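You operate a simulated robot arm through the tools that you are given. There is no shell and no other tool.

Carry out the task below with a simulated robot arm. There is one attempt and no reset: what you move stays moved.

TASK
Reset the teal fence to WIDE; hold the small cream bin against it.
Fine: raise the yellow bar to the top first, turn the fence handwheel, slide the bin up to the fence, push the bar onto it; the other small bins and the lift stay.

Only the result counts: the job must be done as asked and must still hold three seconds after the hand-in. Knocking over, shifting, dropping, spilling or breaking anything else fails it.

THE ROBOT
A 6-joint arm with a two-finger gripper, fixed in place. Base frame: the origin is at the foot of the arm, x ahead of it, y to its left, z up. Lengths are in cm, angles in degrees, forces in N, time in s.
Its first joint turns from -166.0 to 166.0 degrees. Payload 2.45 kg.
The tool frame sits at the grasp point between the pads (the TCP): z along the fingers, y along the line on which they close. The tips reach 2 cm beyond it. Largest opening 14 cm; the body of the gripper starts 16.8 cm behind the TCP.
Orientation is that of the tool frame in the base frame, as [roll, pitch, yaw] about the fixed x, y, z axes, in that order (R = Rz(yaw) Ry(pitch) Rx(roll)). With the fingers straight down and closing along the base's y, the tool's x points along the base's -x, its y along +y and its z along -z.

THE INTERFACE
- The arm moves only by the tool servo_tool. Its argument "commands" is a list of rows, each a list of 7 numbers: the shift along the tool's x, y, z in m, then the turn, a rotation vector about the tool's x, y, z in rad, then the opening, from 0 (shut) to 1 (fully open). In form: [[tx, ty, tz, ax, ay, az, claw], ...]. A call has 1 to 20 rows; each row shifts and turns the commanded pose from where the row before left it, along the tool's axes as they then stand. Each row takes 0.2 s and may step no farther than 5 cm and 8.6 degrees from the row before; otherwise, or with a gripper value out of range, the whole call is refused. Where a pose cannot be reached the arm comes as near as it can. A force on the tool above 40 N (or 10 N above the force at the start of the call, whichever is more), or a blocked arm, ends the call early, and 0.2 s more pass. Each finger travels about 4.5 cm/s and halts on what it meets, pressing with about 38 N; the grip force reading is that of the motor and also rises with nothing between the fingers. The clock runs only during rows and for 0.2 s after the last one: add rows that do not move to give the fingers time. It gives the time, the measured TCP pose, the force on the tool (base axes), the opening and the grip force at its end, in the units of the frame above (readings bear some noise), with the torque about the TCP (base axes, N m) and any sound that the robot's microphone picked up.
- Cameras (640 x 400 px; columns grow to the right, rows downward): "scene" is fixed at [22.65, 51.41, 135.18]; the picture's right is [-0.49, -0.87, 0.00], its down [-0.58, 0.32, -0.75] and it looks along [0.65, -0.36, -0.66] (base axes); focal length 321 px, centre (320, 200). "wrist" rides on the gripper at [7.8, 1.1, -20.9] in the tool frame; the picture's right is [-0.14, 0.99, 0.00], its down [-0.92, -0.13, -0.37] and it looks along [-0.37, -0.05, 0.93] (tool axes); focal length 280 px, centre (320, 200).
- capture(camera): a new picture of that camera. The clock stands still meanwhile.
- pixel_to_xyz(camera, pixels): for up to 12 pixels [column, row] of the newest picture of that camera ("zoom" is the newest enlarged one), the place [x, y, z] in the base frame of the surface seen there, good to about 0.2 cm, but the place of the scene camera against the robot may be out by one fixed shift of up to 1.8 cm in any direction. The clock stands still meanwhile.
- inspect(camera, box): a new picture of the part [left, top, right, bottom] of that camera's present view, enlarged. The clock stands still meanwhile.
- sign_off(): hands the job in; it is judged then, once.

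Unless the task says otherwise, let go and move clear before handing in.

The tools are called after "Call:" by a JSON object that holds its "api" and its "payload". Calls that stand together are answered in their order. servo_tool: Moves the arm, as the interface text tells. Its arguments: {"type":"object","properties":{"commands":{"type":"array","items":{"type":"array","items":{"type":"number"}}}},"required":["commands"]} The other tools are called the same way: capture (camera) takes a picture; pixel_to_xyz (camera, pixels) gives the place of the surface under pixels of a picture; inspect (camera, box) takes an enlarged picture of a part of a camera's view; sign_off () hands the job in.

At the start:

```text
t: 0.0
eef_pos: [69.31, 40.05, 107.11]
orientation: [179.9, 0.0, -179.9]
contact_force: [0.2, -0.1, 0.4]
moment: [-0.02, 0.0, 0.04]
opening: 14.01
finger_force: 0.0
```

scene: 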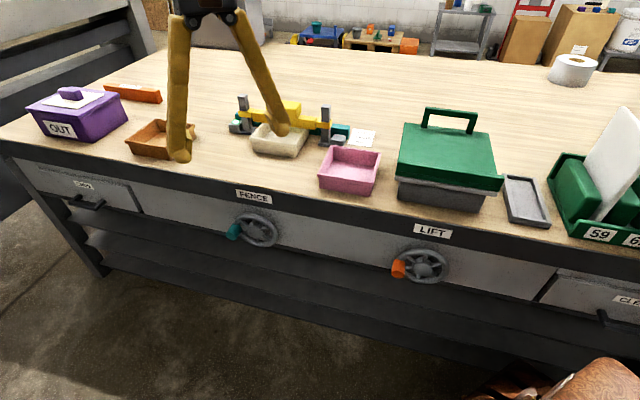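
wrist: 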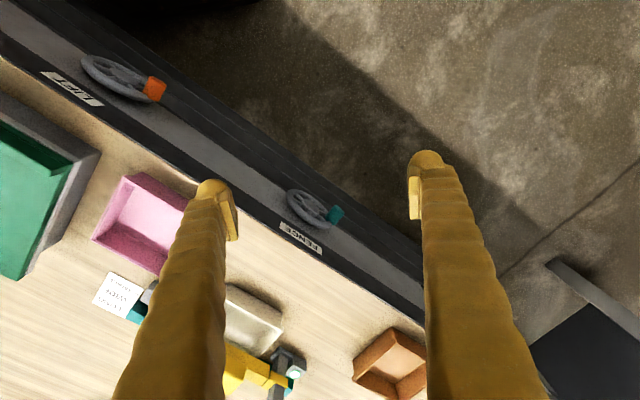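

The scene shows the fence assembly around (290,120), with the cream bin at (278,138), and the FENCE handwheel at (257,231). I'll zoom in on these parts first.

Call:
{"api": "inspect", "payload": {"camera": "scene", "box": [210, 80, 400, 200]}}

Call:
{"api": "inspect", "payload": {"camera": "wrist", "box": [60, 160, 400, 400]}}

Call:
{"api": "pixel_to_xyz", "payload": {"camera": "scene", "pixels": [[257, 231], [233, 232], [243, 100], [326, 108], [290, 108], [280, 130], [275, 155], [305, 150], [252, 150], [360, 138], [345, 132], [236, 128]]}}

```text
3.33 times, centred on (305, 140) of scene
```

zoom: 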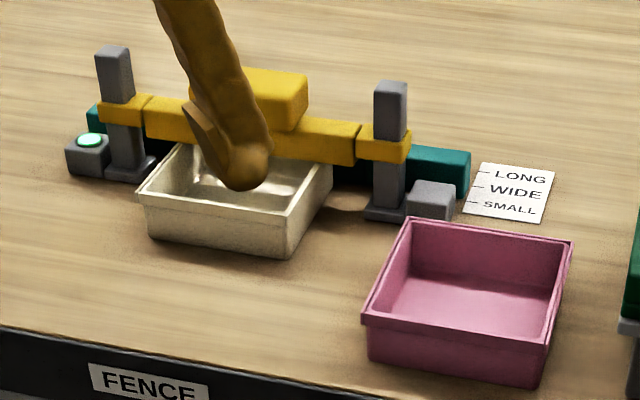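

```text
1.67 times, centred on (230, 280) of wrist
```

zoom: 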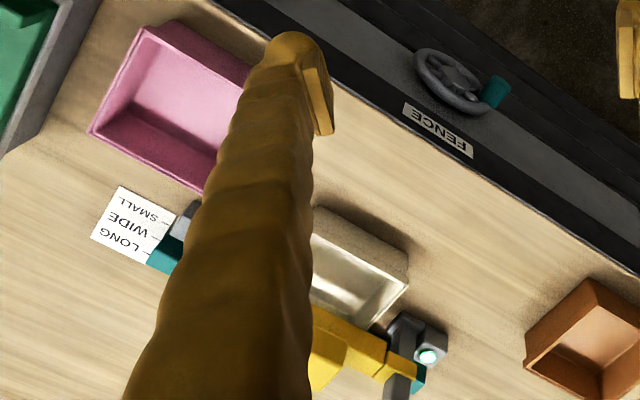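

```text
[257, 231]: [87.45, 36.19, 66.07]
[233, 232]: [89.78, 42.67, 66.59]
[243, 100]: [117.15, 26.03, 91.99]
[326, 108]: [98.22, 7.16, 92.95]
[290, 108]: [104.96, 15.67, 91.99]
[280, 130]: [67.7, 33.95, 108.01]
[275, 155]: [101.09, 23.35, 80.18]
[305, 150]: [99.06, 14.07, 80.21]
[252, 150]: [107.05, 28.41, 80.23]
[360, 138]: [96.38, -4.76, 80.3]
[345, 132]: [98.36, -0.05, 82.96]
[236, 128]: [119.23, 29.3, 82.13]
```

The fence unit is partly hidden by the finger at (270,120). I'll move the arm to the left and back, so the scene camera sees it clearly.

Call:
{"api": "servo_tool", "payload": {"commands": [[0.03, 0.04, 0, 0, 0, 0, 1], [0.03, 0.04, 0, 0, 0, 0, 1], [0.03, 0.04, 0, 0, 0, 0, 1], [0.03, 0.04, 0, 0, 0, 0, 1], [0.03, 0.04, 0, 0, 0, 0, 1], [0, 0, 0, 0, 0, 0, 1]]}}

Call:
{"api": "capture", "payload": {"camera": "scene"}}

Call:
{"api": "inspect", "payload": {"camera": "scene", "box": [210, 80, 400, 200]}}

```text
t: 1.4
eef_pos: [54.39, 60.0, 107.33]
orientation: [180.0, 0.0, -179.9]
contact_force: [-0.4, -0.5, -0.2]
moment: [0.0, 0.02, -0.01]
opening: 14.0
finger_force: 0.0
```

```text
taken
```

scene: 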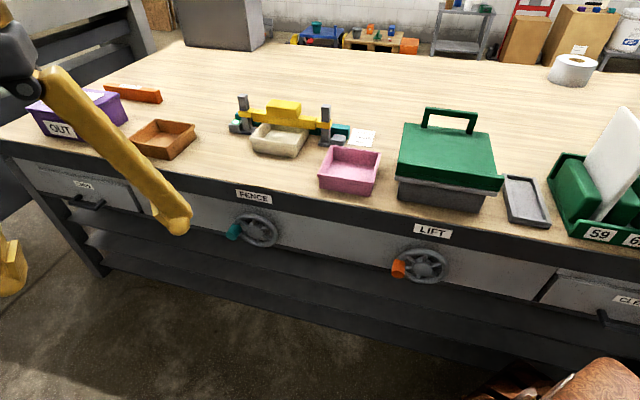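

```text
3.33 times, centred on (305, 140) of scene
```

zoom: 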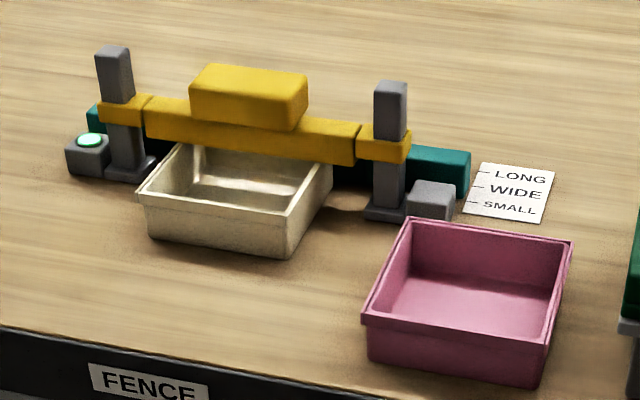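

The view is clear now. I'll measure the fence end (440,165 zoom), scale lines, posts, bar handle and bin rim.

Call:
{"api": "pixel_to_xyz", "payload": {"camera": "zoom", "pixels": [[440, 155], [466, 165], [484, 173], [478, 187], [472, 201], [115, 50], [392, 86], [250, 75], [200, 90], [300, 100], [250, 110], [440, 190]]}}

Call:
{"api": "pixel_to_xyz", "payload": {"camera": "zoom", "pixels": [[142, 193], [292, 215], [330, 165], [182, 146], [220, 240], [220, 205], [150, 110], [350, 130], [125, 102], [390, 138], [88, 140], [200, 190]]}}

Call:
{"api": "inspect", "payload": {"camera": "scene", "box": [200, 180, 320, 260]}}

```text
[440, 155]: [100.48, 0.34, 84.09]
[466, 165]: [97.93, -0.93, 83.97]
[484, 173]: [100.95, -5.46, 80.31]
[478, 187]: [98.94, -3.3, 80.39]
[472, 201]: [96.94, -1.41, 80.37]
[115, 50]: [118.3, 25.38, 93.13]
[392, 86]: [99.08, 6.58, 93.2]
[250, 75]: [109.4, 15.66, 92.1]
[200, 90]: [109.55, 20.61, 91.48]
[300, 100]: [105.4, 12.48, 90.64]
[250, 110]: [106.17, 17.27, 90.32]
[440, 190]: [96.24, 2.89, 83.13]
```

```text
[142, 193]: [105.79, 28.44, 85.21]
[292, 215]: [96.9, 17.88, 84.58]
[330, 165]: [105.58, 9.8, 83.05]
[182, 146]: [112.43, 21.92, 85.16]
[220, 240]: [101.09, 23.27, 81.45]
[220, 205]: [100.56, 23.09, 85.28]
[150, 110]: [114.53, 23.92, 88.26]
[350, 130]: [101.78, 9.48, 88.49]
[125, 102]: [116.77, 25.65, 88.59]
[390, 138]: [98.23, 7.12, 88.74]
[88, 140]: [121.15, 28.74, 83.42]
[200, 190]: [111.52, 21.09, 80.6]
```

```text
5.00 times, centred on (260, 220) of scene
```

zoom: 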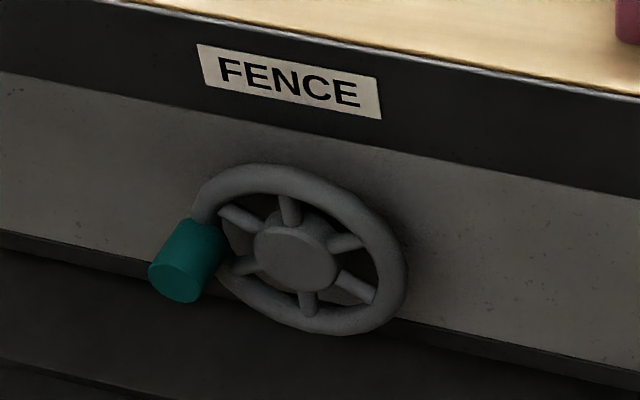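

The bench runs at 45° to the base axes: posts at (118.3,25.4) and (99.1,6.6), with the inward normal about (0.71,−0.71). I'll turn the tool to match, then move the wrist camera over the fence for a precise look.

Call:
{"api": "servo_tool", "payload": {"commands": [[0, 0, 0, 0, 0, 0.1309, 1], [0, 0, 0, 0, 0, 0.1309, 1], [0, 0, 0, 0, 0, 0.1309, 1], [0, 0, 0, 0, 0, 0.1309, 1], [0, 0, 0, 0, 0, 0.1309, 1], [0, 0, 0, 0, 0, 0.1309, 1], [-0.045, 0, 0, 0, 0, 0, 1], [-0.045, 0, 0, 0, 0, 0, 1], [-0.045, 0, 0, 0, 0, 0, 1], [-0.045, 0, 0, 0, 0, 0, 1], [-0.045, 0, 0, 0, 0, 0, 1], [-0.045, 0, 0, 0, 0, 0, 1], [-0.045, 0, 0, 0, 0, 0, 1], [-0.045, 0, 0, 0, 0, 0, 1], [-0.045, 0, 0, 0, 0, 0, 1], [-0.045, 0, 0, 0, 0, 0, 1], [0, 0, 0, 0, 0, 0, 1]]}}

Call:
{"api": "capture", "payload": {"camera": "wrist"}}

```text
t: 5.0
eef_pos: [86.06, 28.16, 106.93]
orientation: [179.9, -0.1, 135.2]
contact_force: [-0.1, 0.0, 0.8]
moment: [0.01, -0.01, 0.02]
opening: 14.0
finger_force: 0.1
```

```text
taken
```

wrist: 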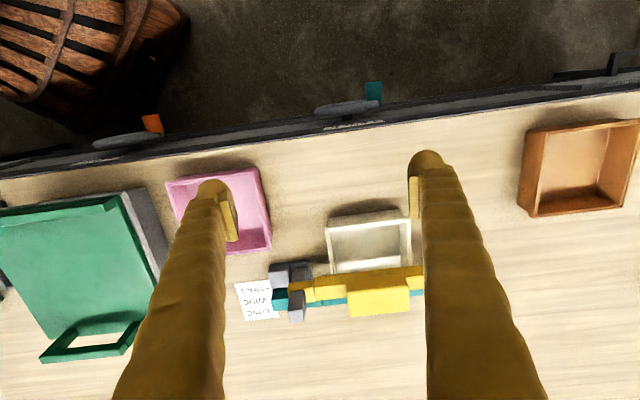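

The wrist view shows the scale card at (257,300), the teal fence end at (280,298), the bin at (368,240) and the bar handle at (380,300). I'll zoom in and measure for comparison with the scene camera.

Call:
{"api": "inspect", "payload": {"camera": "wrist", "box": [220, 200, 440, 340]}}

Call:
{"api": "pixel_to_xyz", "payload": {"camera": "wrist", "pixels": [[298, 298], [380, 310], [380, 285], [329, 223], [409, 216], [280, 292], [280, 305], [345, 108], [374, 92], [152, 124], [300, 270], [340, 240]]}}

```text
2.86 times, centred on (330, 270) of wrist
```

zoom: 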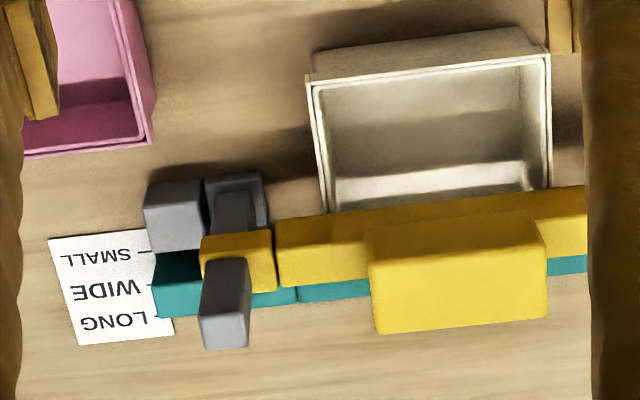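

```text
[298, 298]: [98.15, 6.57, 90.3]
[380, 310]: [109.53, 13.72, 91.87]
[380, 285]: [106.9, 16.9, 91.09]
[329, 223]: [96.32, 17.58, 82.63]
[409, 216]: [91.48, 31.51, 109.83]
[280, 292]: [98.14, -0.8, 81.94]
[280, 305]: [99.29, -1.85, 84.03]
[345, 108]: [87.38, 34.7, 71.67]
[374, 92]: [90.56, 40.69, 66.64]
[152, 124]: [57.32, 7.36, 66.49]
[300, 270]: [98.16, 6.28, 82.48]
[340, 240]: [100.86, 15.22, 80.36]
```

The fence front face at zoom (165,270) appears to sit by the SMALL line. I'll measure these features on the zoom.

Call:
{"api": "pixel_to_xyz", "payload": {"camera": "zoom", "pixels": [[143, 253], [136, 285], [152, 320], [175, 262], [175, 280], [175, 296], [175, 312], [230, 290], [225, 335], [165, 240], [240, 248], [320, 300]]}}

Call:
{"api": "pixel_to_xyz", "payload": {"camera": "zoom", "pixels": [[317, 95], [545, 68], [330, 205], [545, 185], [430, 70], [320, 230], [320, 270], [450, 310], [380, 320], [540, 305], [375, 240], [540, 235]]}}

Call:
{"api": "inspect", "payload": {"camera": "wrist", "box": [220, 250, 330, 320]}}

```text
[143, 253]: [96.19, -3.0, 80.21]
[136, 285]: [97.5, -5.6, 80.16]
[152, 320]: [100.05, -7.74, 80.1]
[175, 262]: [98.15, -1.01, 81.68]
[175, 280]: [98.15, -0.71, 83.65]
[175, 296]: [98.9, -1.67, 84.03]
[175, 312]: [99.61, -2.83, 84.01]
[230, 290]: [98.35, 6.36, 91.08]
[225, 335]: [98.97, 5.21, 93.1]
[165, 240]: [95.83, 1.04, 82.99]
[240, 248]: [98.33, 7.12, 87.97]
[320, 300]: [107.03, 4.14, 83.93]
```

```text
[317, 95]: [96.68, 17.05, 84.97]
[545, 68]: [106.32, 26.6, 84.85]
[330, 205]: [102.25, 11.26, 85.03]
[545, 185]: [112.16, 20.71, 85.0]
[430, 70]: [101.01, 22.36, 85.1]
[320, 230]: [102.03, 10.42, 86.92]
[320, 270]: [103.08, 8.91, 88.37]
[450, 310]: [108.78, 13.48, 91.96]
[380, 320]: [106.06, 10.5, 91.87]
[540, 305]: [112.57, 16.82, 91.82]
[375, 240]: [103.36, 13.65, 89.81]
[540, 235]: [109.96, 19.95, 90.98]
```

```text
5.71 times, centred on (275, 285) of wrist
```

zoom: 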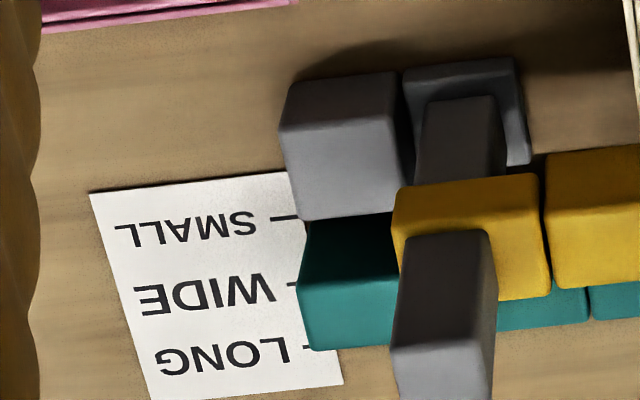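

The fence front face (n≈70.0 along the bench normal) lines up with the SMALL line (70.1), and WIDE is about 2.8 cm further back. The handle block of the bar spans u 82.3–91.6, z up to 91.9. I'll tilt the tool 40° toward the bench to gain reach, and approach the block.

Call:
{"api": "servo_tool", "payload": {"commands": [[0, 0, 0, 0, -0.14, 0, 1], [0, 0, 0, 0, -0.14, 0, 1], [0, 0, 0, 0, -0.14, 0, 1], [0, 0, 0, 0, -0.14, 0, 1], [0, 0, 0, 0, -0.14, 0, 1], [-0.0207, 0.0155, 0.0337, 0, 0, 0, 1], [-0.0207, 0.0155, 0.0337, 0, 0, 0, 1], [-0.0207, 0.0155, 0.0337, 0, 0, 0, 1], [-0.0207, 0.0155, 0.0337, 0, 0, 0, 1], [0, 0, 0, 0, 0, 0, 1]]}}

Call:
{"api": "capture", "payload": {"camera": "wrist"}}

Call:
{"api": "capture", "payload": {"camera": "scene"}}

```text
t: 7.2
eef_pos: [100.89, 21.93, 102.51]
orientation: [-180.0, 40.1, 135.0]
contact_force: [-0.3, -0.7, 0.0]
moment: [-0.02, -0.01, 0.0]
opening: 13.97
finger_force: 0.1
```

```text
taken
```

wrist: 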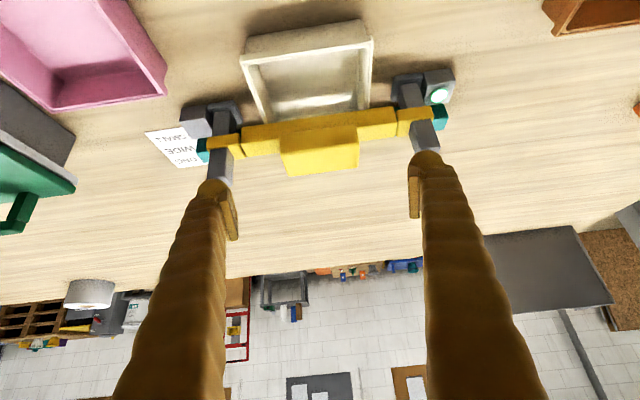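

```text
taken
```

scene: 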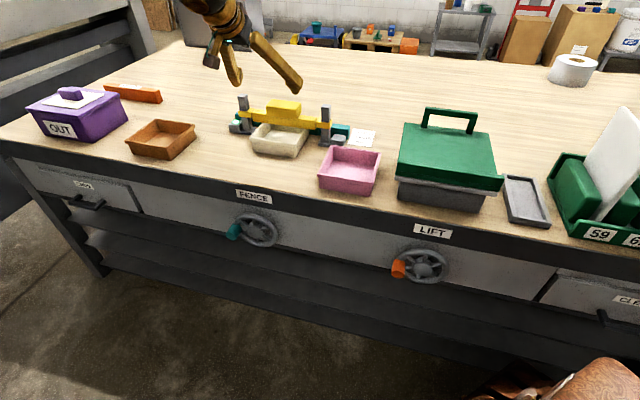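

The pose is reached (u 86.9, n 55.8, z 102.5). I'll measure the block and posts again from this closer view.

Call:
{"api": "inspect", "payload": {"camera": "wrist", "box": [180, 60, 460, 190]}}

Call:
{"api": "pixel_to_xyz", "payload": {"camera": "wrist", "pixels": [[285, 165], [355, 160], [283, 140], [355, 133], [320, 150], [320, 168], [260, 132], [380, 122], [220, 165], [425, 135], [215, 146], [416, 115]]}}

```text
2.29 times, centred on (320, 125) of wrist
```

zoom: 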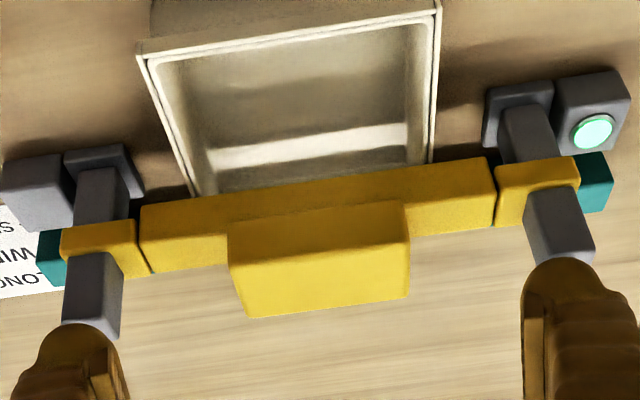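

```text
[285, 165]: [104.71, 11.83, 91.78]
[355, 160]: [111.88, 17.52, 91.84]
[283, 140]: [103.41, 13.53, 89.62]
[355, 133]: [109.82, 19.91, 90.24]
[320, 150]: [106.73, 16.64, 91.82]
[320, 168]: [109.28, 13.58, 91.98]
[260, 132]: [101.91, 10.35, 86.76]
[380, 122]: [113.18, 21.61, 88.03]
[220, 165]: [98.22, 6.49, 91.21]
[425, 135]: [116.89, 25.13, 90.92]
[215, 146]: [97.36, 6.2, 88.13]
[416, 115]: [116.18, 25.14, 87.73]
```

The block is at u 82.7–91.7, n 63.6–67.7, top z 91.9. I'll go in along the tool axis to straddle it, staying just above the bar.

Call:
{"api": "servo_tool", "payload": {"commands": [[0.0003, 0.0007, 0.029, 0, 0, 0, 1], [0.0003, 0.0007, 0.029, 0, 0, 0, 1], [0.0003, 0.0007, 0.029, 0, 0, 0, 1], [0.0003, 0.0007, 0.029, 0, 0, 0, 1], [0.0003, 0.0007, 0.029, 0, 0, 0, 1], [0, 0, 0, 0, 0, 0, 1]]}}

Call:
{"api": "capture", "payload": {"camera": "wrist"}}

Call:
{"api": "inspect", "payload": {"camera": "scene", "box": [210, 60, 400, 180]}}

```text
t: 8.6
eef_pos: [107.86, 15.6, 91.12]
orientation: [179.8, 40.2, 135.2]
contact_force: [-0.7, -0.4, 0.0]
moment: [0.03, 0.01, -0.01]
opening: 14.02
finger_force: 0.0
```

```text
taken
```

wrist: 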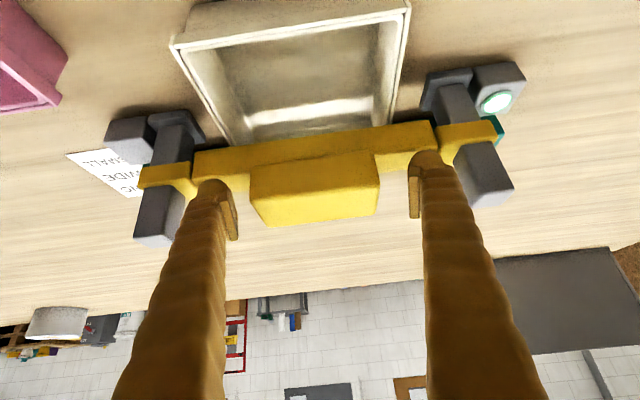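

```text
3.33 times, centred on (305, 120) of scene
```

zoom: 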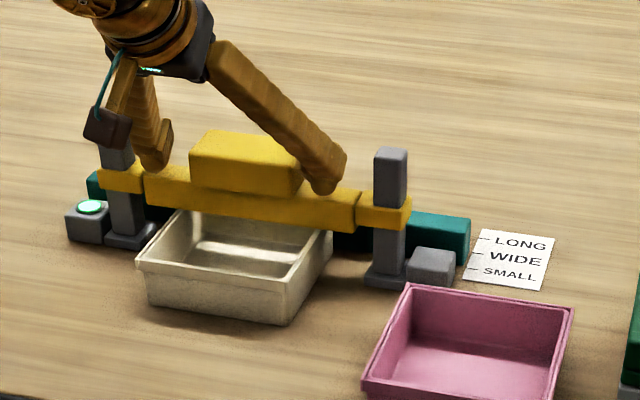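

The fingers straddle the block with no contact. I'll close on it and check the grip.

Call:
{"api": "servo_tool", "payload": {"commands": [[0, 0, 0, 0, 0, 0, 0.5], [0, 0, 0, 0, 0, 0, 0.5], [0, 0, 0, 0, 0, 0, 0.5], [0, 0, 0, 0, 0, 0, 0.5], [0, 0, 0, 0, 0, 0, 0.5]]}}

```text
t: 9.4
eef_pos: [107.65, 15.49, 90.93]
orientation: [-179.7, 39.9, 135.0]
contact_force: [-13.6, -3.0, 6.1]
moment: [-0.09, 0.14, -0.16]
opening: 10.6
finger_force: 26.9
stopped in row 4: the force on the tool passed its limit at 45 N (the readings are from after the stop); the commanded pose is now the measured one
```

Contact came on the −u finger first (force toward −u, opening 10.6), so the tool sits a bit too far to +u. I'll open slightly, shift −0.5 cm, and close again.

Call:
{"api": "servo_tool", "payload": {"commands": [[0, 0, 0, 0, 0, 0, 0.85], [0, -0.005, 0, 0, 0, 0, 0.85], [0, 0, 0, 0, 0, 0, 0.85], [0, 0, 0, 0, 0, 0, 0.7], [0, 0, 0, 0, 0, 0, 0.66], [0, 0, 0, 0, 0, 0, 0.62], [0, 0, 0, 0, 0, 0, 0.6], [0, 0, 0, 0, 0, 0, 0.58]]}}

```text
t: 11.4
eef_pos: [107.59, 15.57, 91.1]
orientation: [179.8, 40.0, 135.1]
contact_force: [23.2, 12.3, -3.5]
moment: [-0.3, 0.37, -0.56]
opening: 10.56
finger_force: 18.4
stopped in row 8: the force on the tool passed its limit at 45 N (the readings are from after the stop); the commanded pose is now the measured one
```

The opening stalls at 10.56 both times, so the block is about 10.5 cm wide and is in the grip, slightly off centre. I'll re-apply the grip from this rebalanced pose.

Call:
{"api": "servo_tool", "payload": {"commands": [[0, 0, 0, 0, 0, 0, 0.74], [0, 0, 0, 0, 0, 0, 0.72], [0, 0, 0, 0, 0, 0, 0.7], [0, 0, 0, 0, 0, 0, 0.7]]}}

Call:
{"api": "capture", "payload": {"camera": "wrist"}}

```text
t: 11.9
eef_pos: [107.51, 15.45, 91.15]
orientation: [179.8, 40.1, 135.0]
contact_force: [2.9, 1.2, -3.0]
moment: [0.21, -0.18, -0.06]
opening: 10.52
finger_force: 45.5
stopped in row 2: the force on the tool passed its limit at 41 N (the readings are from after the stop); the commanded pose is now the measured one
```

```text
taken
```

wrist: 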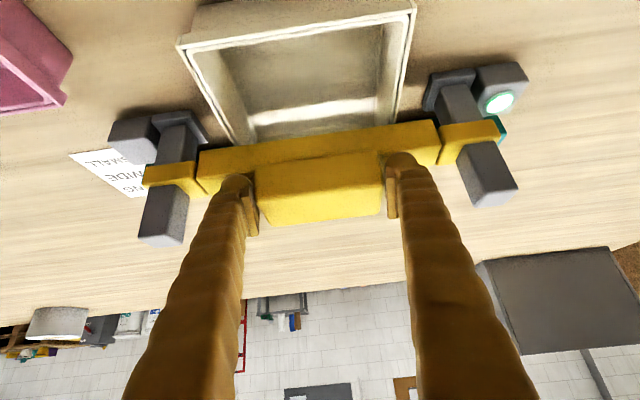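

Both fingers now grip the block (45 N, low net force). I'll raise the bar straight up in small steps.

Call:
{"api": "servo_tool", "payload": {"commands": [[-0.0032, 0, -0.0038, 0, 0, 0, 0.72], [-0.0032, 0, -0.0038, 0, 0, 0, 0.72], [-0.0032, 0, -0.0038, 0, 0, 0, 0.72], [-0.0032, 0, -0.0038, 0, 0, 0, 0.72]]}}

Call:
{"api": "inspect", "payload": {"camera": "scene", "box": [210, 60, 400, 180]}}

```text
t: 12.9
eef_pos: [107.48, 15.54, 93.18]
orientation: [179.7, 40.1, 135.1]
contact_force: [19.0, 13.4, -4.3]
moment: [-0.05, 0.33, -0.33]
opening: 10.54
finger_force: 44.9
```

```text
3.33 times, centred on (305, 120) of scene
```

zoom: 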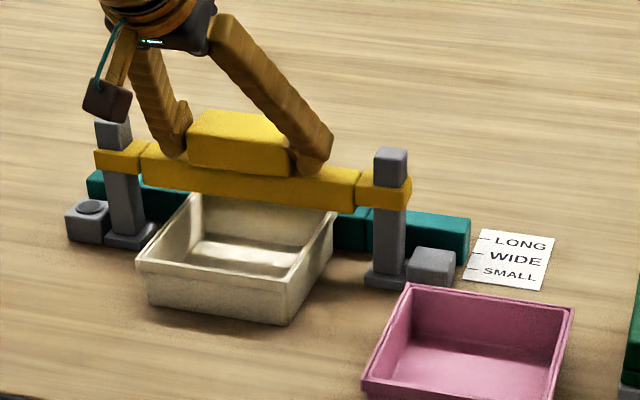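

The bar rose 2 cm with the hand and the green lamp at zoom (90,205) went dark. I'll keep raising to the upper stop.

Call:
{"api": "servo_tool", "payload": {"commands": [[-0.0032, 0, -0.0038, 0, 0, 0, 0.72], [-0.0032, 0, -0.0038, 0, 0, 0, 0.72], [-0.0032, 0, -0.0038, 0, 0, 0, 0.72], [-0.0032, 0, -0.0038, 0, 0, 0, 0.72], [-0.0032, 0, -0.0038, 0, 0, 0, 0.72], [-0.0032, 0, -0.0038, 0, 0, 0, 0.72]]}}

Call:
{"api": "inspect", "payload": {"camera": "scene", "box": [210, 60, 400, 180]}}

```text
t: 14.3
eef_pos: [107.42, 15.67, 95.61]
orientation: [179.8, 39.8, 135.1]
contact_force: [7.8, 1.1, -6.1]
moment: [0.02, -0.1, 0.02]
opening: 10.16
finger_force: 45.2
stopped in row 6: the force on the tool passed its limit at 44 N (the readings are from after the stop); the commanded pose is now the measured one
```

```text
3.33 times, centred on (305, 120) of scene
```

zoom: 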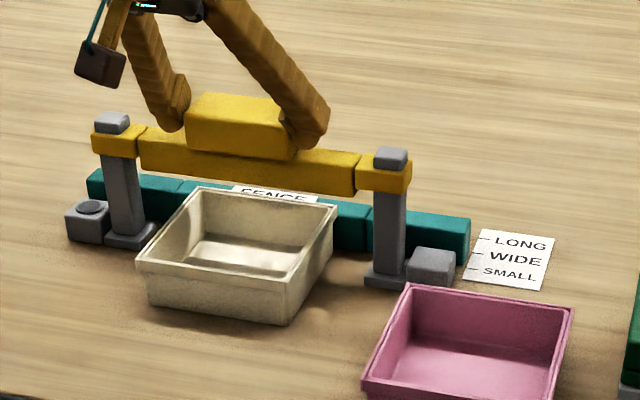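

The bar reached its upper stop (collars at the post tops, 44 N). I'll open the fingers and check that it stays up.

Call:
{"api": "servo_tool", "payload": {"commands": [[0, 0, 0, 0, 0, 0, 0.8], [0, 0, 0, 0, 0, 0, 0.9], [0, 0, 0, 0, 0, 0, 1], [0, 0, 0, 0, 0, 0, 1]]}}

Call:
{"api": "inspect", "payload": {"camera": "scene", "box": [210, 60, 400, 180]}}

Call:
{"api": "capture", "payload": {"camera": "wrist"}}

```text
t: 15.3
eef_pos: [107.37, 15.59, 95.78]
orientation: [179.8, 40.0, 135.1]
contact_force: [-0.4, 0.2, -0.1]
moment: [-0.01, -0.04, 0.0]
opening: 14.01
finger_force: 0.0
```

```text
3.33 times, centred on (305, 120) of scene
```

zoom: 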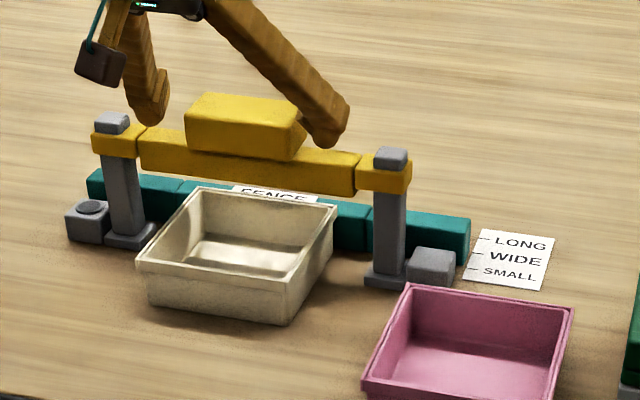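

```text
taken
```

wrist: 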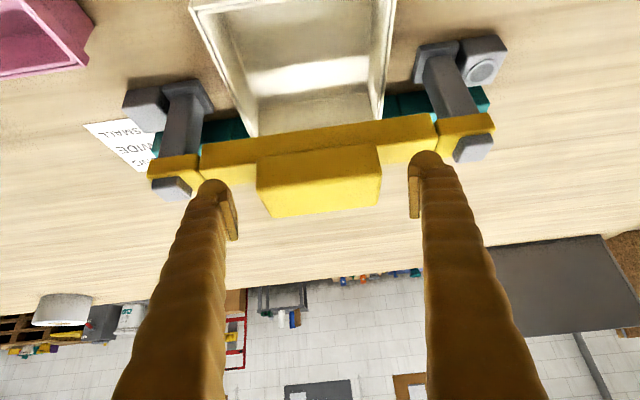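

The bar stays up. Before leaving I'll measure the bin's back rim (250,130)/(380,95) and fence from this view.

Call:
{"api": "inspect", "payload": {"camera": "wrist", "box": [120, 0, 520, 220]}}

Call:
{"api": "pixel_to_xyz", "payload": {"camera": "wrist", "pixels": [[246, 128], [383, 112], [237, 110], [196, 12], [393, 4], [235, 131], [400, 105], [310, 122], [172, 187], [470, 148], [180, 168], [320, 190]]}}

```text
1.60 times, centred on (320, 110) of wrist
```

zoom: 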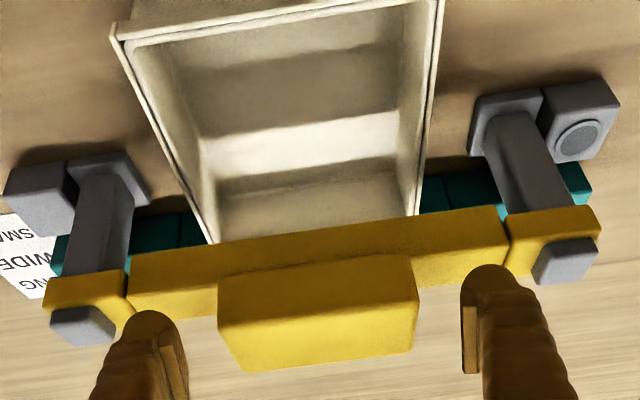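

```text
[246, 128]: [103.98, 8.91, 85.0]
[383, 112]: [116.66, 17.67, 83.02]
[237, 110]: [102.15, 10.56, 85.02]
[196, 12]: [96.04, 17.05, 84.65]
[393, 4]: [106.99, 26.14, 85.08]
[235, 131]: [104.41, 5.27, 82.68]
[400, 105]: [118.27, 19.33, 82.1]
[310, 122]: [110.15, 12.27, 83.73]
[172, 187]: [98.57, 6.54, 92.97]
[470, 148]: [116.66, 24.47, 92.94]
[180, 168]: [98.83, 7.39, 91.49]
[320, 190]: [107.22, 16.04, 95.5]
```

Fence front is confirmed at n≈70.0, and the inner back wall of the bin is near n≈69.2. I'll back straight out of the block and re-check from the scene camera.

Call:
{"api": "servo_tool", "payload": {"commands": [[0, 0, -0.03, 0, 0, 0, 1], [0, 0, -0.04, 0, 0, 0, 1], [0, 0, -0.04, 0, 0, 0, 1], [0, 0, -0.04, 0, 0, 0, 1], [0.03, 0, -0.03, 0, 0, 0, 1], [0.03, 0, -0.03, 0, 0, 0, 1], [0.03, 0, -0.03, 0, 0, 0, 1], [0, 0, 0, 0, 0, 0, 1]]}}

Call:
{"api": "inspect", "payload": {"camera": "scene", "box": [210, 80, 400, 200]}}

Call:
{"api": "capture", "payload": {"camera": "wrist"}}

Call:
{"api": "pixel_to_xyz", "payload": {"camera": "zoom", "pixels": [[195, 122], [330, 140], [142, 193], [292, 215], [260, 130], [270, 148], [350, 150], [440, 160], [380, 90], [110, 55], [250, 50], [130, 118]]}}

```text
t: 17.1
eef_pos: [91.53, 31.48, 108.2]
orientation: [180.0, 40.0, 135.2]
contact_force: [0.4, 0.0, -0.7]
moment: [0.0, 0.01, 0.01]
opening: 13.98
finger_force: 0.1
```

```text
3.33 times, centred on (305, 140) of scene
```

zoom: 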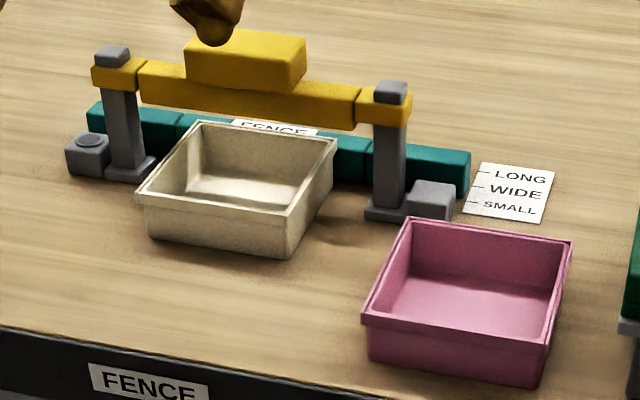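

```text
taken
```

wrist: 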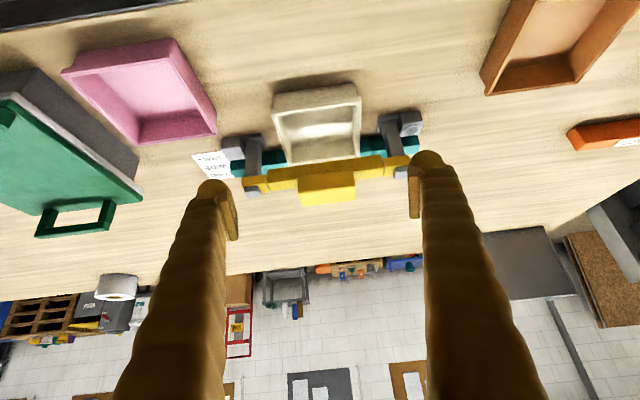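

```text
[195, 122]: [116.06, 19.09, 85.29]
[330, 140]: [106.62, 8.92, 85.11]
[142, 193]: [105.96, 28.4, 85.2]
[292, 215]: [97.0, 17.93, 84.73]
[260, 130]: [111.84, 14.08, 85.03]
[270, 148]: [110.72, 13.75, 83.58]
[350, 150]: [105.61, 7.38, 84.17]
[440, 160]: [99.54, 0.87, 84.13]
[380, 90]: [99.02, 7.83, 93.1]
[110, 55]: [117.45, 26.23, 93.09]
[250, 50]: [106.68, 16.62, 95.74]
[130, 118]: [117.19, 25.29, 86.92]
```

The bin runs n≈56.3–70 with its back near the fence; its back rim is (116.1,19.1)–(106.6,8.9) in scene coordinates. Next is the FENCE handwheel, so I'll back off in front of the bench, tilt more, and lower to look at the wheel.

Call:
{"api": "servo_tool", "payload": {"commands": [[0.0337, 0, -0.0283, 0, 0, 0, 1], [0.0337, 0, -0.0283, 0, 0, 0, 1], [0.0337, 0, -0.0283, 0, 0, 0, 1], [0.0337, 0, -0.0283, 0, 0, 0, 1], [0.0337, 0, -0.0283, 0, 0, 0, 0.8], [0, 0, 0, 0, -0.1164, 0, 0.6], [0, 0, 0, 0, -0.1164, 0, 0.5], [0, 0, 0, 0, -0.1164, 0, 0.5], [0.0346, 0, 0.02, 0, 0, 0, 0.5], [0.0346, 0, 0.02, 0, 0, 0, 0.5], [0.0346, 0, 0.02, 0, 0, 0, 0.5], [0.0346, 0, 0.02, 0, 0, 0, 0.5], [0.0346, 0, 0.02, 0, 0, 0, 0.5], [0.0346, 0, 0.02, 0, 0, 0, 0.5], [0.0346, 0, 0.02, 0, 0, 0, 0.5], [0, 0, 0, 0, 0, 0, 0.5]]}}

Call:
{"api": "capture", "payload": {"camera": "wrist"}}

Call:
{"api": "capture", "payload": {"camera": "scene"}}

```text
t: 20.5
eef_pos: [75.94, 46.79, 80.38]
orientation: [179.8, 60.0, 135.1]
contact_force: [0.1, -0.1, 0.0]
moment: [-0.01, 0.0, 0.01]
opening: 7.01
finger_force: 0.0
```

```text
taken
```

wrist: 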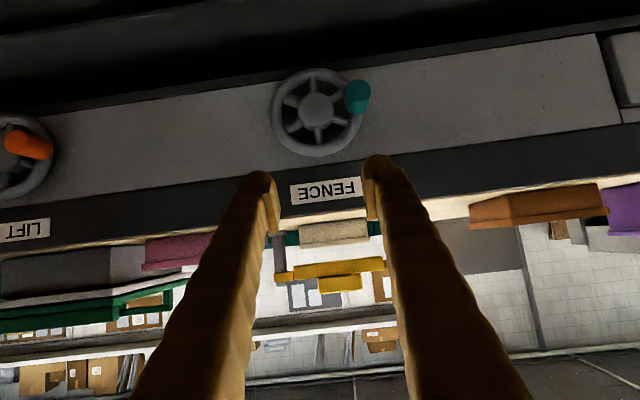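

```text
taken
```

scene: 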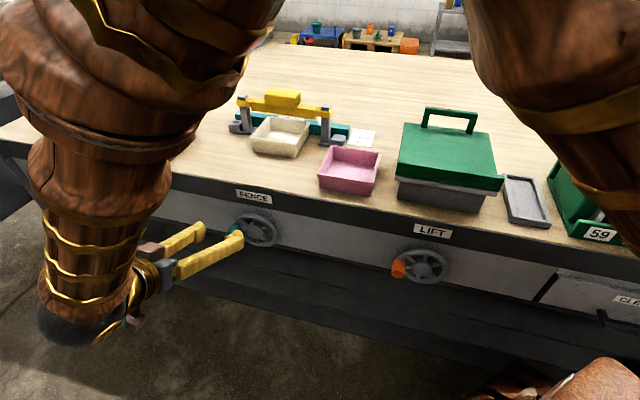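

The wheel is clear in the wrist view: hub (316,108), knob (358,97). I'll measure it.

Call:
{"api": "inspect", "payload": {"camera": "wrist", "box": [240, 50, 400, 170]}}

Call:
{"api": "pixel_to_xyz", "payload": {"camera": "wrist", "pixels": [[316, 108], [316, 72], [282, 130], [320, 148], [358, 92], [363, 97], [351, 100], [420, 110], [325, 192], [325, 175], [352, 118], [360, 110]]}}

```text
3.33 times, centred on (320, 110) of wrist
```

zoom: 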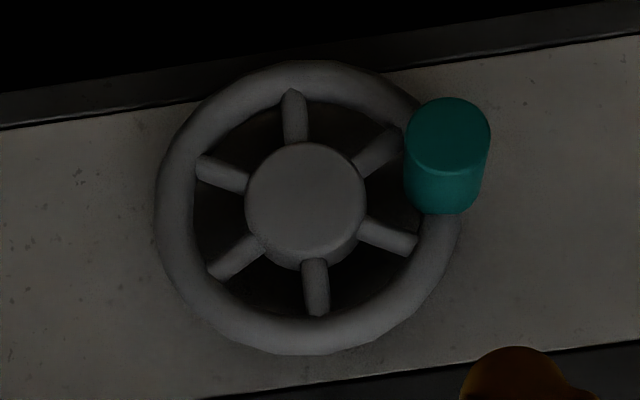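

```text
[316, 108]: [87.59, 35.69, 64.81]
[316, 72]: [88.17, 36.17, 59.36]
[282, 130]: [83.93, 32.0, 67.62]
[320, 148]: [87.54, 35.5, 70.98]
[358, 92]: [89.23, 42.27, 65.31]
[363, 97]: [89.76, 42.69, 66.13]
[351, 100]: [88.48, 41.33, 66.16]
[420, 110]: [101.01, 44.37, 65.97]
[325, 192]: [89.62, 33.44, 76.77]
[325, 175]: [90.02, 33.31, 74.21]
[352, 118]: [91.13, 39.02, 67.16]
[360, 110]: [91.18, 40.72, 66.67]
```

Wheel: hub at u 87.2, n 36.7, z 65.1; the knob (about 3.1 cm wide) is at u 93.1, z 65.4, n 33.2–36.7, so the crank radius is about 5.9. I'll line up in front of the knob.

Call:
{"api": "servo_tool", "payload": {"commands": [[0.0245, 0.0158, 0.0325, 0, 0, 0, 0.5], [0.0245, 0.0158, 0.0325, 0, 0, 0, 0.5], [0.0245, 0.0158, 0.0325, 0, 0, 0, 0.5], [0.0245, 0.0158, 0.0325, 0, 0, 0, 0.5], [0, 0, 0, 0, 0, 0, 0.5]]}}

Call:
{"api": "capture", "payload": {"camera": "wrist"}}

```text
t: 21.7
eef_pos: [85.26, 46.9, 65.48]
orientation: [179.8, 60.0, 135.1]
contact_force: [-0.2, -0.2, 0.4]
moment: [0.02, -0.01, 0.01]
opening: 7.03
finger_force: 0.1
```

```text
taken
```

wrist: 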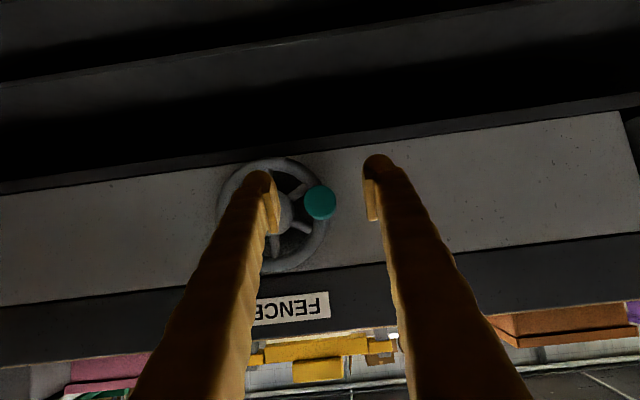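

The knob at (320,202) sits centred between the fingertips. I'll check its place once more from here.

Call:
{"api": "pixel_to_xyz", "payload": {"camera": "wrist", "pixels": [[320, 202], [308, 202], [332, 202], [320, 189], [320, 214], [295, 215], [270, 163], [270, 265]]}}

```text
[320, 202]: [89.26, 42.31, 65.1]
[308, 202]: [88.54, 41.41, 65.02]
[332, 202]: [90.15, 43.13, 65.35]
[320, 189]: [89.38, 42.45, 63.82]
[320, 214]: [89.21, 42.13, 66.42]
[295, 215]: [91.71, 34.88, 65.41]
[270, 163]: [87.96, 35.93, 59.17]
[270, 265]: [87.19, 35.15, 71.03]
```

Knob centre is u 93.05, z 65.1. I'll move in over it and close gently.

Call:
{"api": "servo_tool", "payload": {"commands": [[-0.0102, -0.0013, 0.0203, 0, 0, 0, 0.5], [-0.0102, -0.0013, 0.0203, 0, 0, 0, 0.5], [-0.0102, -0.0013, 0.0203, 0, 0, 0, 0.5], [0, 0, 0, 0, 0, 0, 0.4], [0, 0, 0, 0, 0, 0, 0.3], [0, 0, 0, 0, 0, 0, 0.25], [0, 0, 0, 0, 0, 0, 0.22], [0, 0, 0, 0, 0, 0, 0.2], [0, 0, 0, 0, 0, 0, 0.2]]}}

Call:
{"api": "capture", "payload": {"camera": "wrist"}}

```text
t: 23.7
eef_pos: [89.44, 42.02, 65.2]
orientation: [179.8, 60.0, 135.1]
contact_force: [8.2, 6.7, 0.2]
moment: [0.01, -0.03, 0.05]
opening: 3.44
finger_force: 4.8
```

```text
taken
```

wrist: 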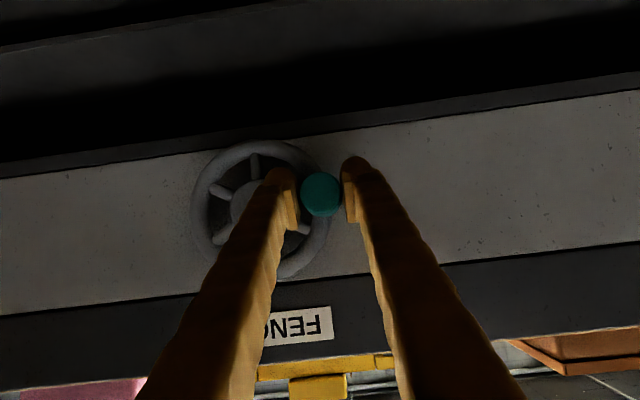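

The +u finger touches first (force about 10 N along +u, opening 3.44). I'll shift +0.2 cm and close more.

Call:
{"api": "servo_tool", "payload": {"commands": [[0, 0.0015, 0, 0, 0, 0, 0.23], [0, 0.001, 0, 0, 0, 0, 0.22], [0, 0, 0, 0, 0, 0, 0.2], [0, 0, 0, 0, 0, 0, 0.19], [0, 0, 0, 0, 0, 0, 0.18], [0, 0, 0, 0, 0, 0, 0.18]]}}

```text
t: 25.0
eef_pos: [89.5, 41.92, 65.12]
orientation: [180.0, 60.0, 135.1]
contact_force: [-3.4, -3.8, 6.6]
moment: [0.01, -0.12, -0.09]
opening: 3.27
finger_force: 44.9
stopped in row 6: the force on the tool passed its limit at 41 N (the readings are from after the stop); the commanded pose is now the measured one
```

The knob is held (45 N, opening 3.27). I'll turn it 40° clockwise as seen from the front (knob going up) and see which way the fence goes.

Call:
{"api": "servo_tool", "payload": {"commands": [[-0.0044, -0.0003, -0.0025, 0, 0, 0, 0.2], [-0.0044, -0.0006, -0.0025, 0, 0, 0, 0.2], [-0.0043, -0.0011, -0.0025, 0, 0, 0, 0.2], [-0.0042, -0.0015, -0.0024, 0, 0, 0, 0.2], [-0.0041, -0.0019, -0.0023, 0, 0, 0, 0.2], [-0.0039, -0.0024, -0.0023, 0, 0, 0, 0.2], [-0.0037, -0.0028, -0.0021, 0, 0, 0, 0.2], [-0.0035, -0.0031, -0.002, 0, 0, 0, 0.2]]}}

Call:
{"api": "capture", "payload": {"camera": "scene"}}

Call:
{"api": "capture", "payload": {"camera": "wrist"}}

```text
t: 26.6
eef_pos: [89.1, 41.41, 68.62]
orientation: [179.5, 60.0, 134.9]
contact_force: [5.7, -0.2, -1.0]
moment: [0.25, 0.12, 0.03]
opening: 3.26
finger_force: 45.0
stopped in row 8: the force on the tool passed its limit at 44 N (the readings are from after the stop); the commanded pose is now the measured one
```

```text
taken
```

scene: 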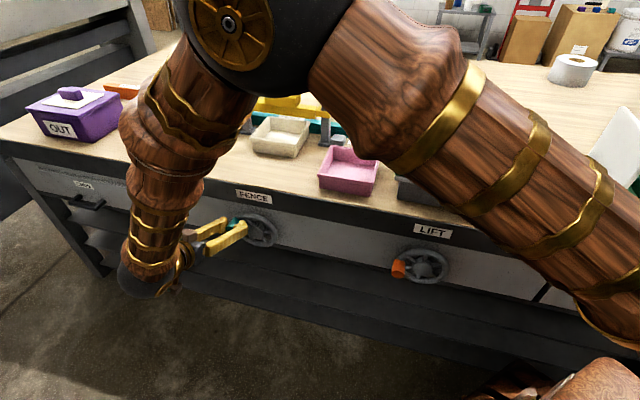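

```text
taken
```

wrist: 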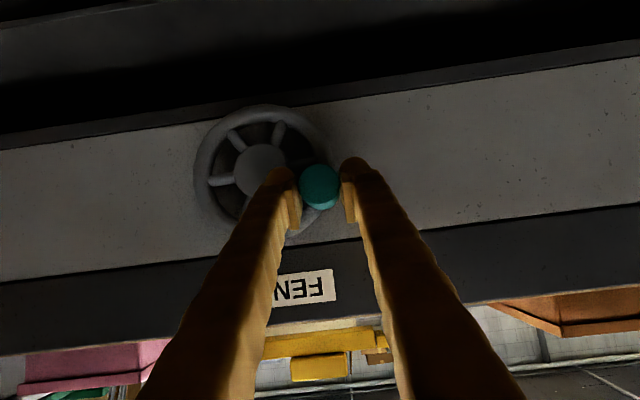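

The wheel turned about 35° before the force limit. I'll check whether the fence moved at (320–345,125) and how the knob sits.

Call:
{"api": "inspect", "payload": {"camera": "scene", "box": [240, 90, 370, 170]}}

Call:
{"api": "pixel_to_xyz", "payload": {"camera": "wrist", "pixels": [[320, 185], [310, 185], [332, 185], [262, 163], [255, 107], [265, 238]]}}

```text
4.92 times, centred on (305, 130) of scene
```

zoom: 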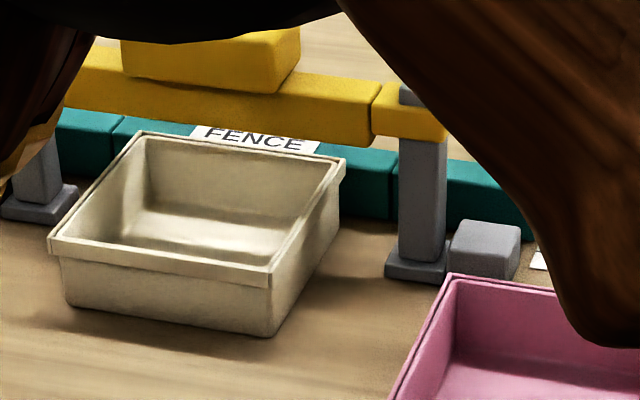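

```text
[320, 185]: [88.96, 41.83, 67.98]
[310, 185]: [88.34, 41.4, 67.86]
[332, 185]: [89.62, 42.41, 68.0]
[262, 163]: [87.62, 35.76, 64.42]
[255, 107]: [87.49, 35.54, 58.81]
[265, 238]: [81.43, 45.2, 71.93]
```

I'll measure the fence top edge and label now to see the direction of travel.

Call:
{"api": "pixel_to_xyz", "payload": {"camera": "zoom", "pixels": [[360, 165], [360, 190], [350, 145], [455, 170], [455, 200], [70, 115], [80, 140], [420, 185], [160, 138], [330, 155], [60, 242], [270, 268]]}}

```text
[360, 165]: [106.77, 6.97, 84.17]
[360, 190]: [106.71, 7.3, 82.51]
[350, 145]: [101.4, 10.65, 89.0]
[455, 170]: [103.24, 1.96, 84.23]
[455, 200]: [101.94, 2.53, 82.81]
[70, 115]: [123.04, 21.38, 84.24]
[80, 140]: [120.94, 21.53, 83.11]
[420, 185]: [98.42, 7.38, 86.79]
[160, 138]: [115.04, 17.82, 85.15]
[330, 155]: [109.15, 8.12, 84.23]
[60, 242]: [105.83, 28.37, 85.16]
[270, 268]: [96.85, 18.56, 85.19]
```

The fence front has moved back from about n 69.2 to 70.3 in scene coordinates, so this is the right direction. WIDE is at about 72.3 there. I'll keep turning along the arc.

Call:
{"api": "servo_tool", "payload": {"commands": [[-0.00376, -0.00309, -0.00217, 0, 0, 0, 0.2], [-0.0035, -0.00346, -0.00202, 0, 0, 0, 0.2], [-0.00323, -0.00379, -0.00187, 0, 0, 0, 0.2], [-0.00294, -0.00411, -0.0017, 0, 0, 0, 0.2], [-0.00261, -0.00438, -0.00151, 0, 0, 0, 0.2], [-0.00227, -0.00464, -0.00131, 0, 0, 0, 0.2]]}}

Call:
{"api": "inspect", "payload": {"camera": "scene", "box": [240, 90, 370, 170]}}

Call:
{"api": "capture", "payload": {"camera": "wrist"}}

```text
t: 27.5
eef_pos: [88.45, 40.97, 70.19]
orientation: [179.1, 60.1, 134.5]
contact_force: [1.0, -2.2, -0.4]
moment: [0.05, 0.17, 0.0]
opening: 3.25
finger_force: 44.8
stopped in row 4: the force on the tool passed its limit at 42 N (the readings are from after the stop); the commanded pose is now the measured one
```

```text
4.92 times, centred on (305, 130) of scene
```

zoom: 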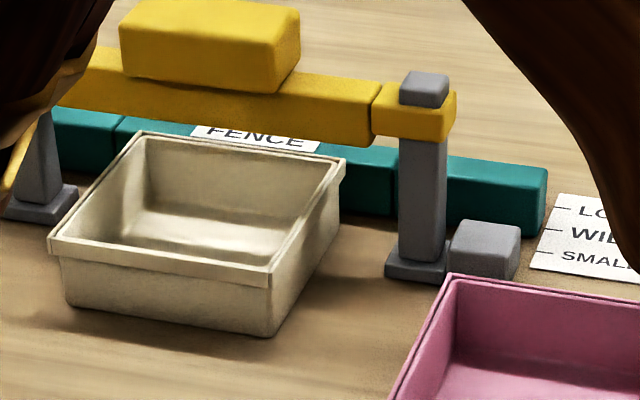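

```text
taken
```

wrist: 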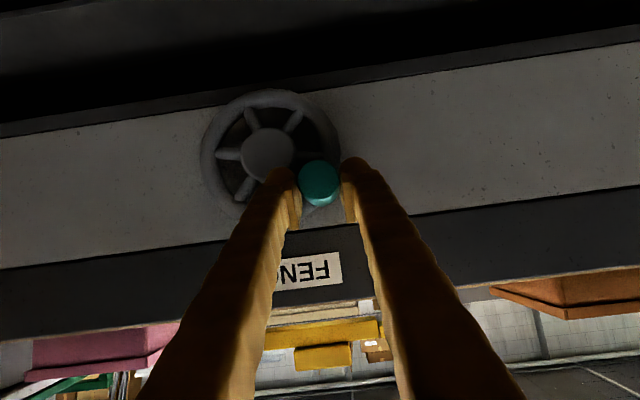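

The gripper is being twisted slightly (roll 179.1), because the knob turns with the wheel. I'll measure the fence and knob now, then carry on with a slackened grip so the knob can roll between the fingers.

Call:
{"api": "pixel_to_xyz", "payload": {"camera": "zoom", "pixels": [[360, 190], [370, 200], [480, 200], [500, 205], [80, 135], [360, 155], [480, 168], [540, 175], [569, 208], [556, 230], [548, 253], [250, 142]]}}

Call:
{"api": "pixel_to_xyz", "payload": {"camera": "wrist", "pixels": [[320, 180], [310, 180], [332, 180], [267, 153], [268, 98], [215, 155]]}}

```text
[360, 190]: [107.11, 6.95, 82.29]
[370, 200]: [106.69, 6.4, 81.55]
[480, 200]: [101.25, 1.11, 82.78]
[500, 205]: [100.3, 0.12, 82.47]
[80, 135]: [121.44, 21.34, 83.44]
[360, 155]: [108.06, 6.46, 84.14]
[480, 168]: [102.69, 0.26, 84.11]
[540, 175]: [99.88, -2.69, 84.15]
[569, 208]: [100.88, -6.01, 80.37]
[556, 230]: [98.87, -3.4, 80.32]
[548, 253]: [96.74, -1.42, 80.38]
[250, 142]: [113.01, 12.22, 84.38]
```

```text
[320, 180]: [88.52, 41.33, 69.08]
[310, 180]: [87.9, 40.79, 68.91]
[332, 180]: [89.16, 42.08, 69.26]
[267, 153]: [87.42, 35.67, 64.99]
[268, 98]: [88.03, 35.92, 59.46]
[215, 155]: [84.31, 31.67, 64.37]
```

The fence front is at n 70.8 (scene), and the WIDE line is at 72.3, with the knob at about 43° of turn. That is roughly 0.043 cm per degree, so about 35° remain. I'll loosen the grip slightly and push on to about 70°.

Call:
{"api": "servo_tool", "payload": {"commands": [[0, 0, 0, 0, 0, 0, 0.26], [0, 0, 0, 0, 0, 0, 0.26], [-0.00288, -0.00334, -0.00166, 0, 0, 0, 0.26], [-0.00263, -0.0036, -0.00152, 0, 0, 0, 0.26], [-0.00238, -0.00382, -0.00138, 0, 0, 0, 0.26], [-0.00212, -0.00403, -0.00123, 0, 0, 0, 0.26], [-0.00184, -0.00421, -0.00106, 0, 0, 0, 0.26], [-0.00154, -0.00436, -0.00089, 0, 0, 0, 0.26]]}}

Call:
{"api": "inspect", "payload": {"camera": "scene", "box": [240, 90, 370, 170]}}

Call:
{"api": "capture", "payload": {"camera": "wrist"}}

```text
t: 29.3
eef_pos: [86.79, 39.38, 71.85]
orientation: [178.8, 60.2, 134.3]
contact_force: [17.8, 17.3, 16.2]
moment: [0.59, -0.64, 0.03]
opening: 5.33
finger_force: 12.5
```

```text
4.92 times, centred on (305, 130) of scene
```

zoom: 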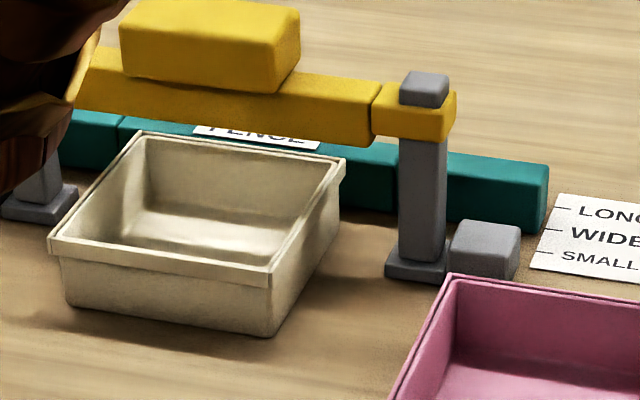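

```text
taken
```

wrist: 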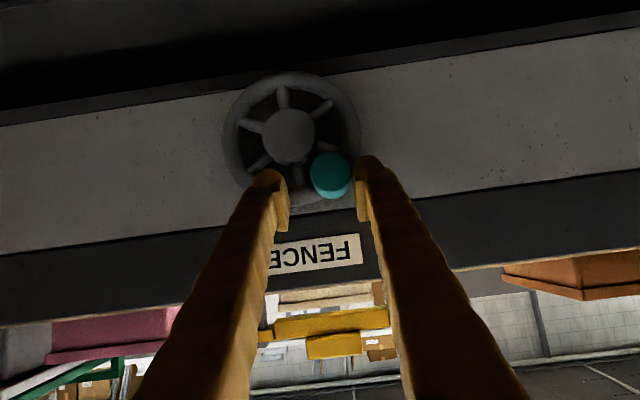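

The opening was forced to 5.3 while pushing (25 N along +u), and the knob is a little below the fingertip at (330,175). I'll measure before continuing.

Call:
{"api": "pixel_to_xyz", "payload": {"camera": "zoom", "pixels": [[360, 190], [370, 200], [480, 200], [500, 205], [90, 135], [360, 155], [480, 168], [556, 230]]}}

Call:
{"api": "pixel_to_xyz", "payload": {"camera": "wrist", "pixels": [[330, 170], [315, 172], [345, 170], [330, 158], [288, 135], [330, 185]]}}

```text
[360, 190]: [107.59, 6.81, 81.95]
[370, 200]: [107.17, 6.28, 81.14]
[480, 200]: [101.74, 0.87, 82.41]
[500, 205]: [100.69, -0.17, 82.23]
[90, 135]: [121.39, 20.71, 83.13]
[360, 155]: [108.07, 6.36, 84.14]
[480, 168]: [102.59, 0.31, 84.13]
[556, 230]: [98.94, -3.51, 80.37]
```

```text
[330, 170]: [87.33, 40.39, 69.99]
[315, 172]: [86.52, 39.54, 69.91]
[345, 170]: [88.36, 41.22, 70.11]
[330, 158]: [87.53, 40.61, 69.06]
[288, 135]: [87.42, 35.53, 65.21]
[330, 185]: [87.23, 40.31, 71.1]
```

The fence is at n 71.3 with the knob near 58°, so about 1.0 cm (25°) remains. I'll re-centre on the knob (u 90.3, z 70.2), grip it firmly, and then turn the tool together with the wheel.

Call:
{"api": "servo_tool", "payload": {"commands": [[0, 0.003, 0, 0, 0, 0, 0.4], [0.0064, 0.004, 0.0054, 0, 0, 0, 0.4], [0.0064, 0.004, 0.0054, 0, 0, 0, 0.4], [0, 0, 0, 0, 0, 0, 0.3], [0, 0, 0, 0, 0, 0, 0.26], [0, 0, 0, 0, 0, 0, 0.24]]}}

Call:
{"api": "capture", "payload": {"camera": "wrist"}}

```text
t: 30.7
eef_pos: [87.9, 39.84, 69.85]
orientation: [178.9, 60.1, 134.6]
contact_force: [1.2, 0.6, -0.1]
moment: [0.0, -0.02, -0.01]
opening: 3.44
finger_force: 0.5
```

```text
taken
```

wrist: 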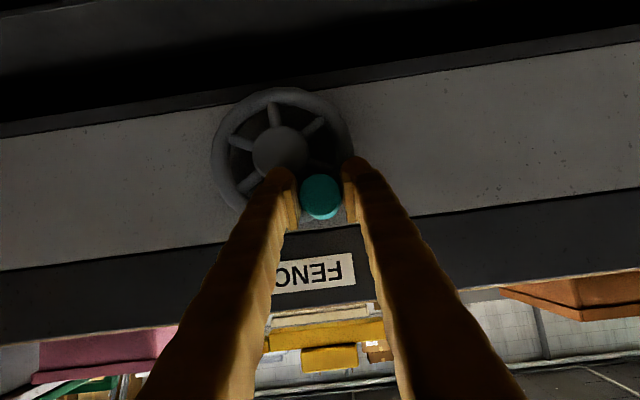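

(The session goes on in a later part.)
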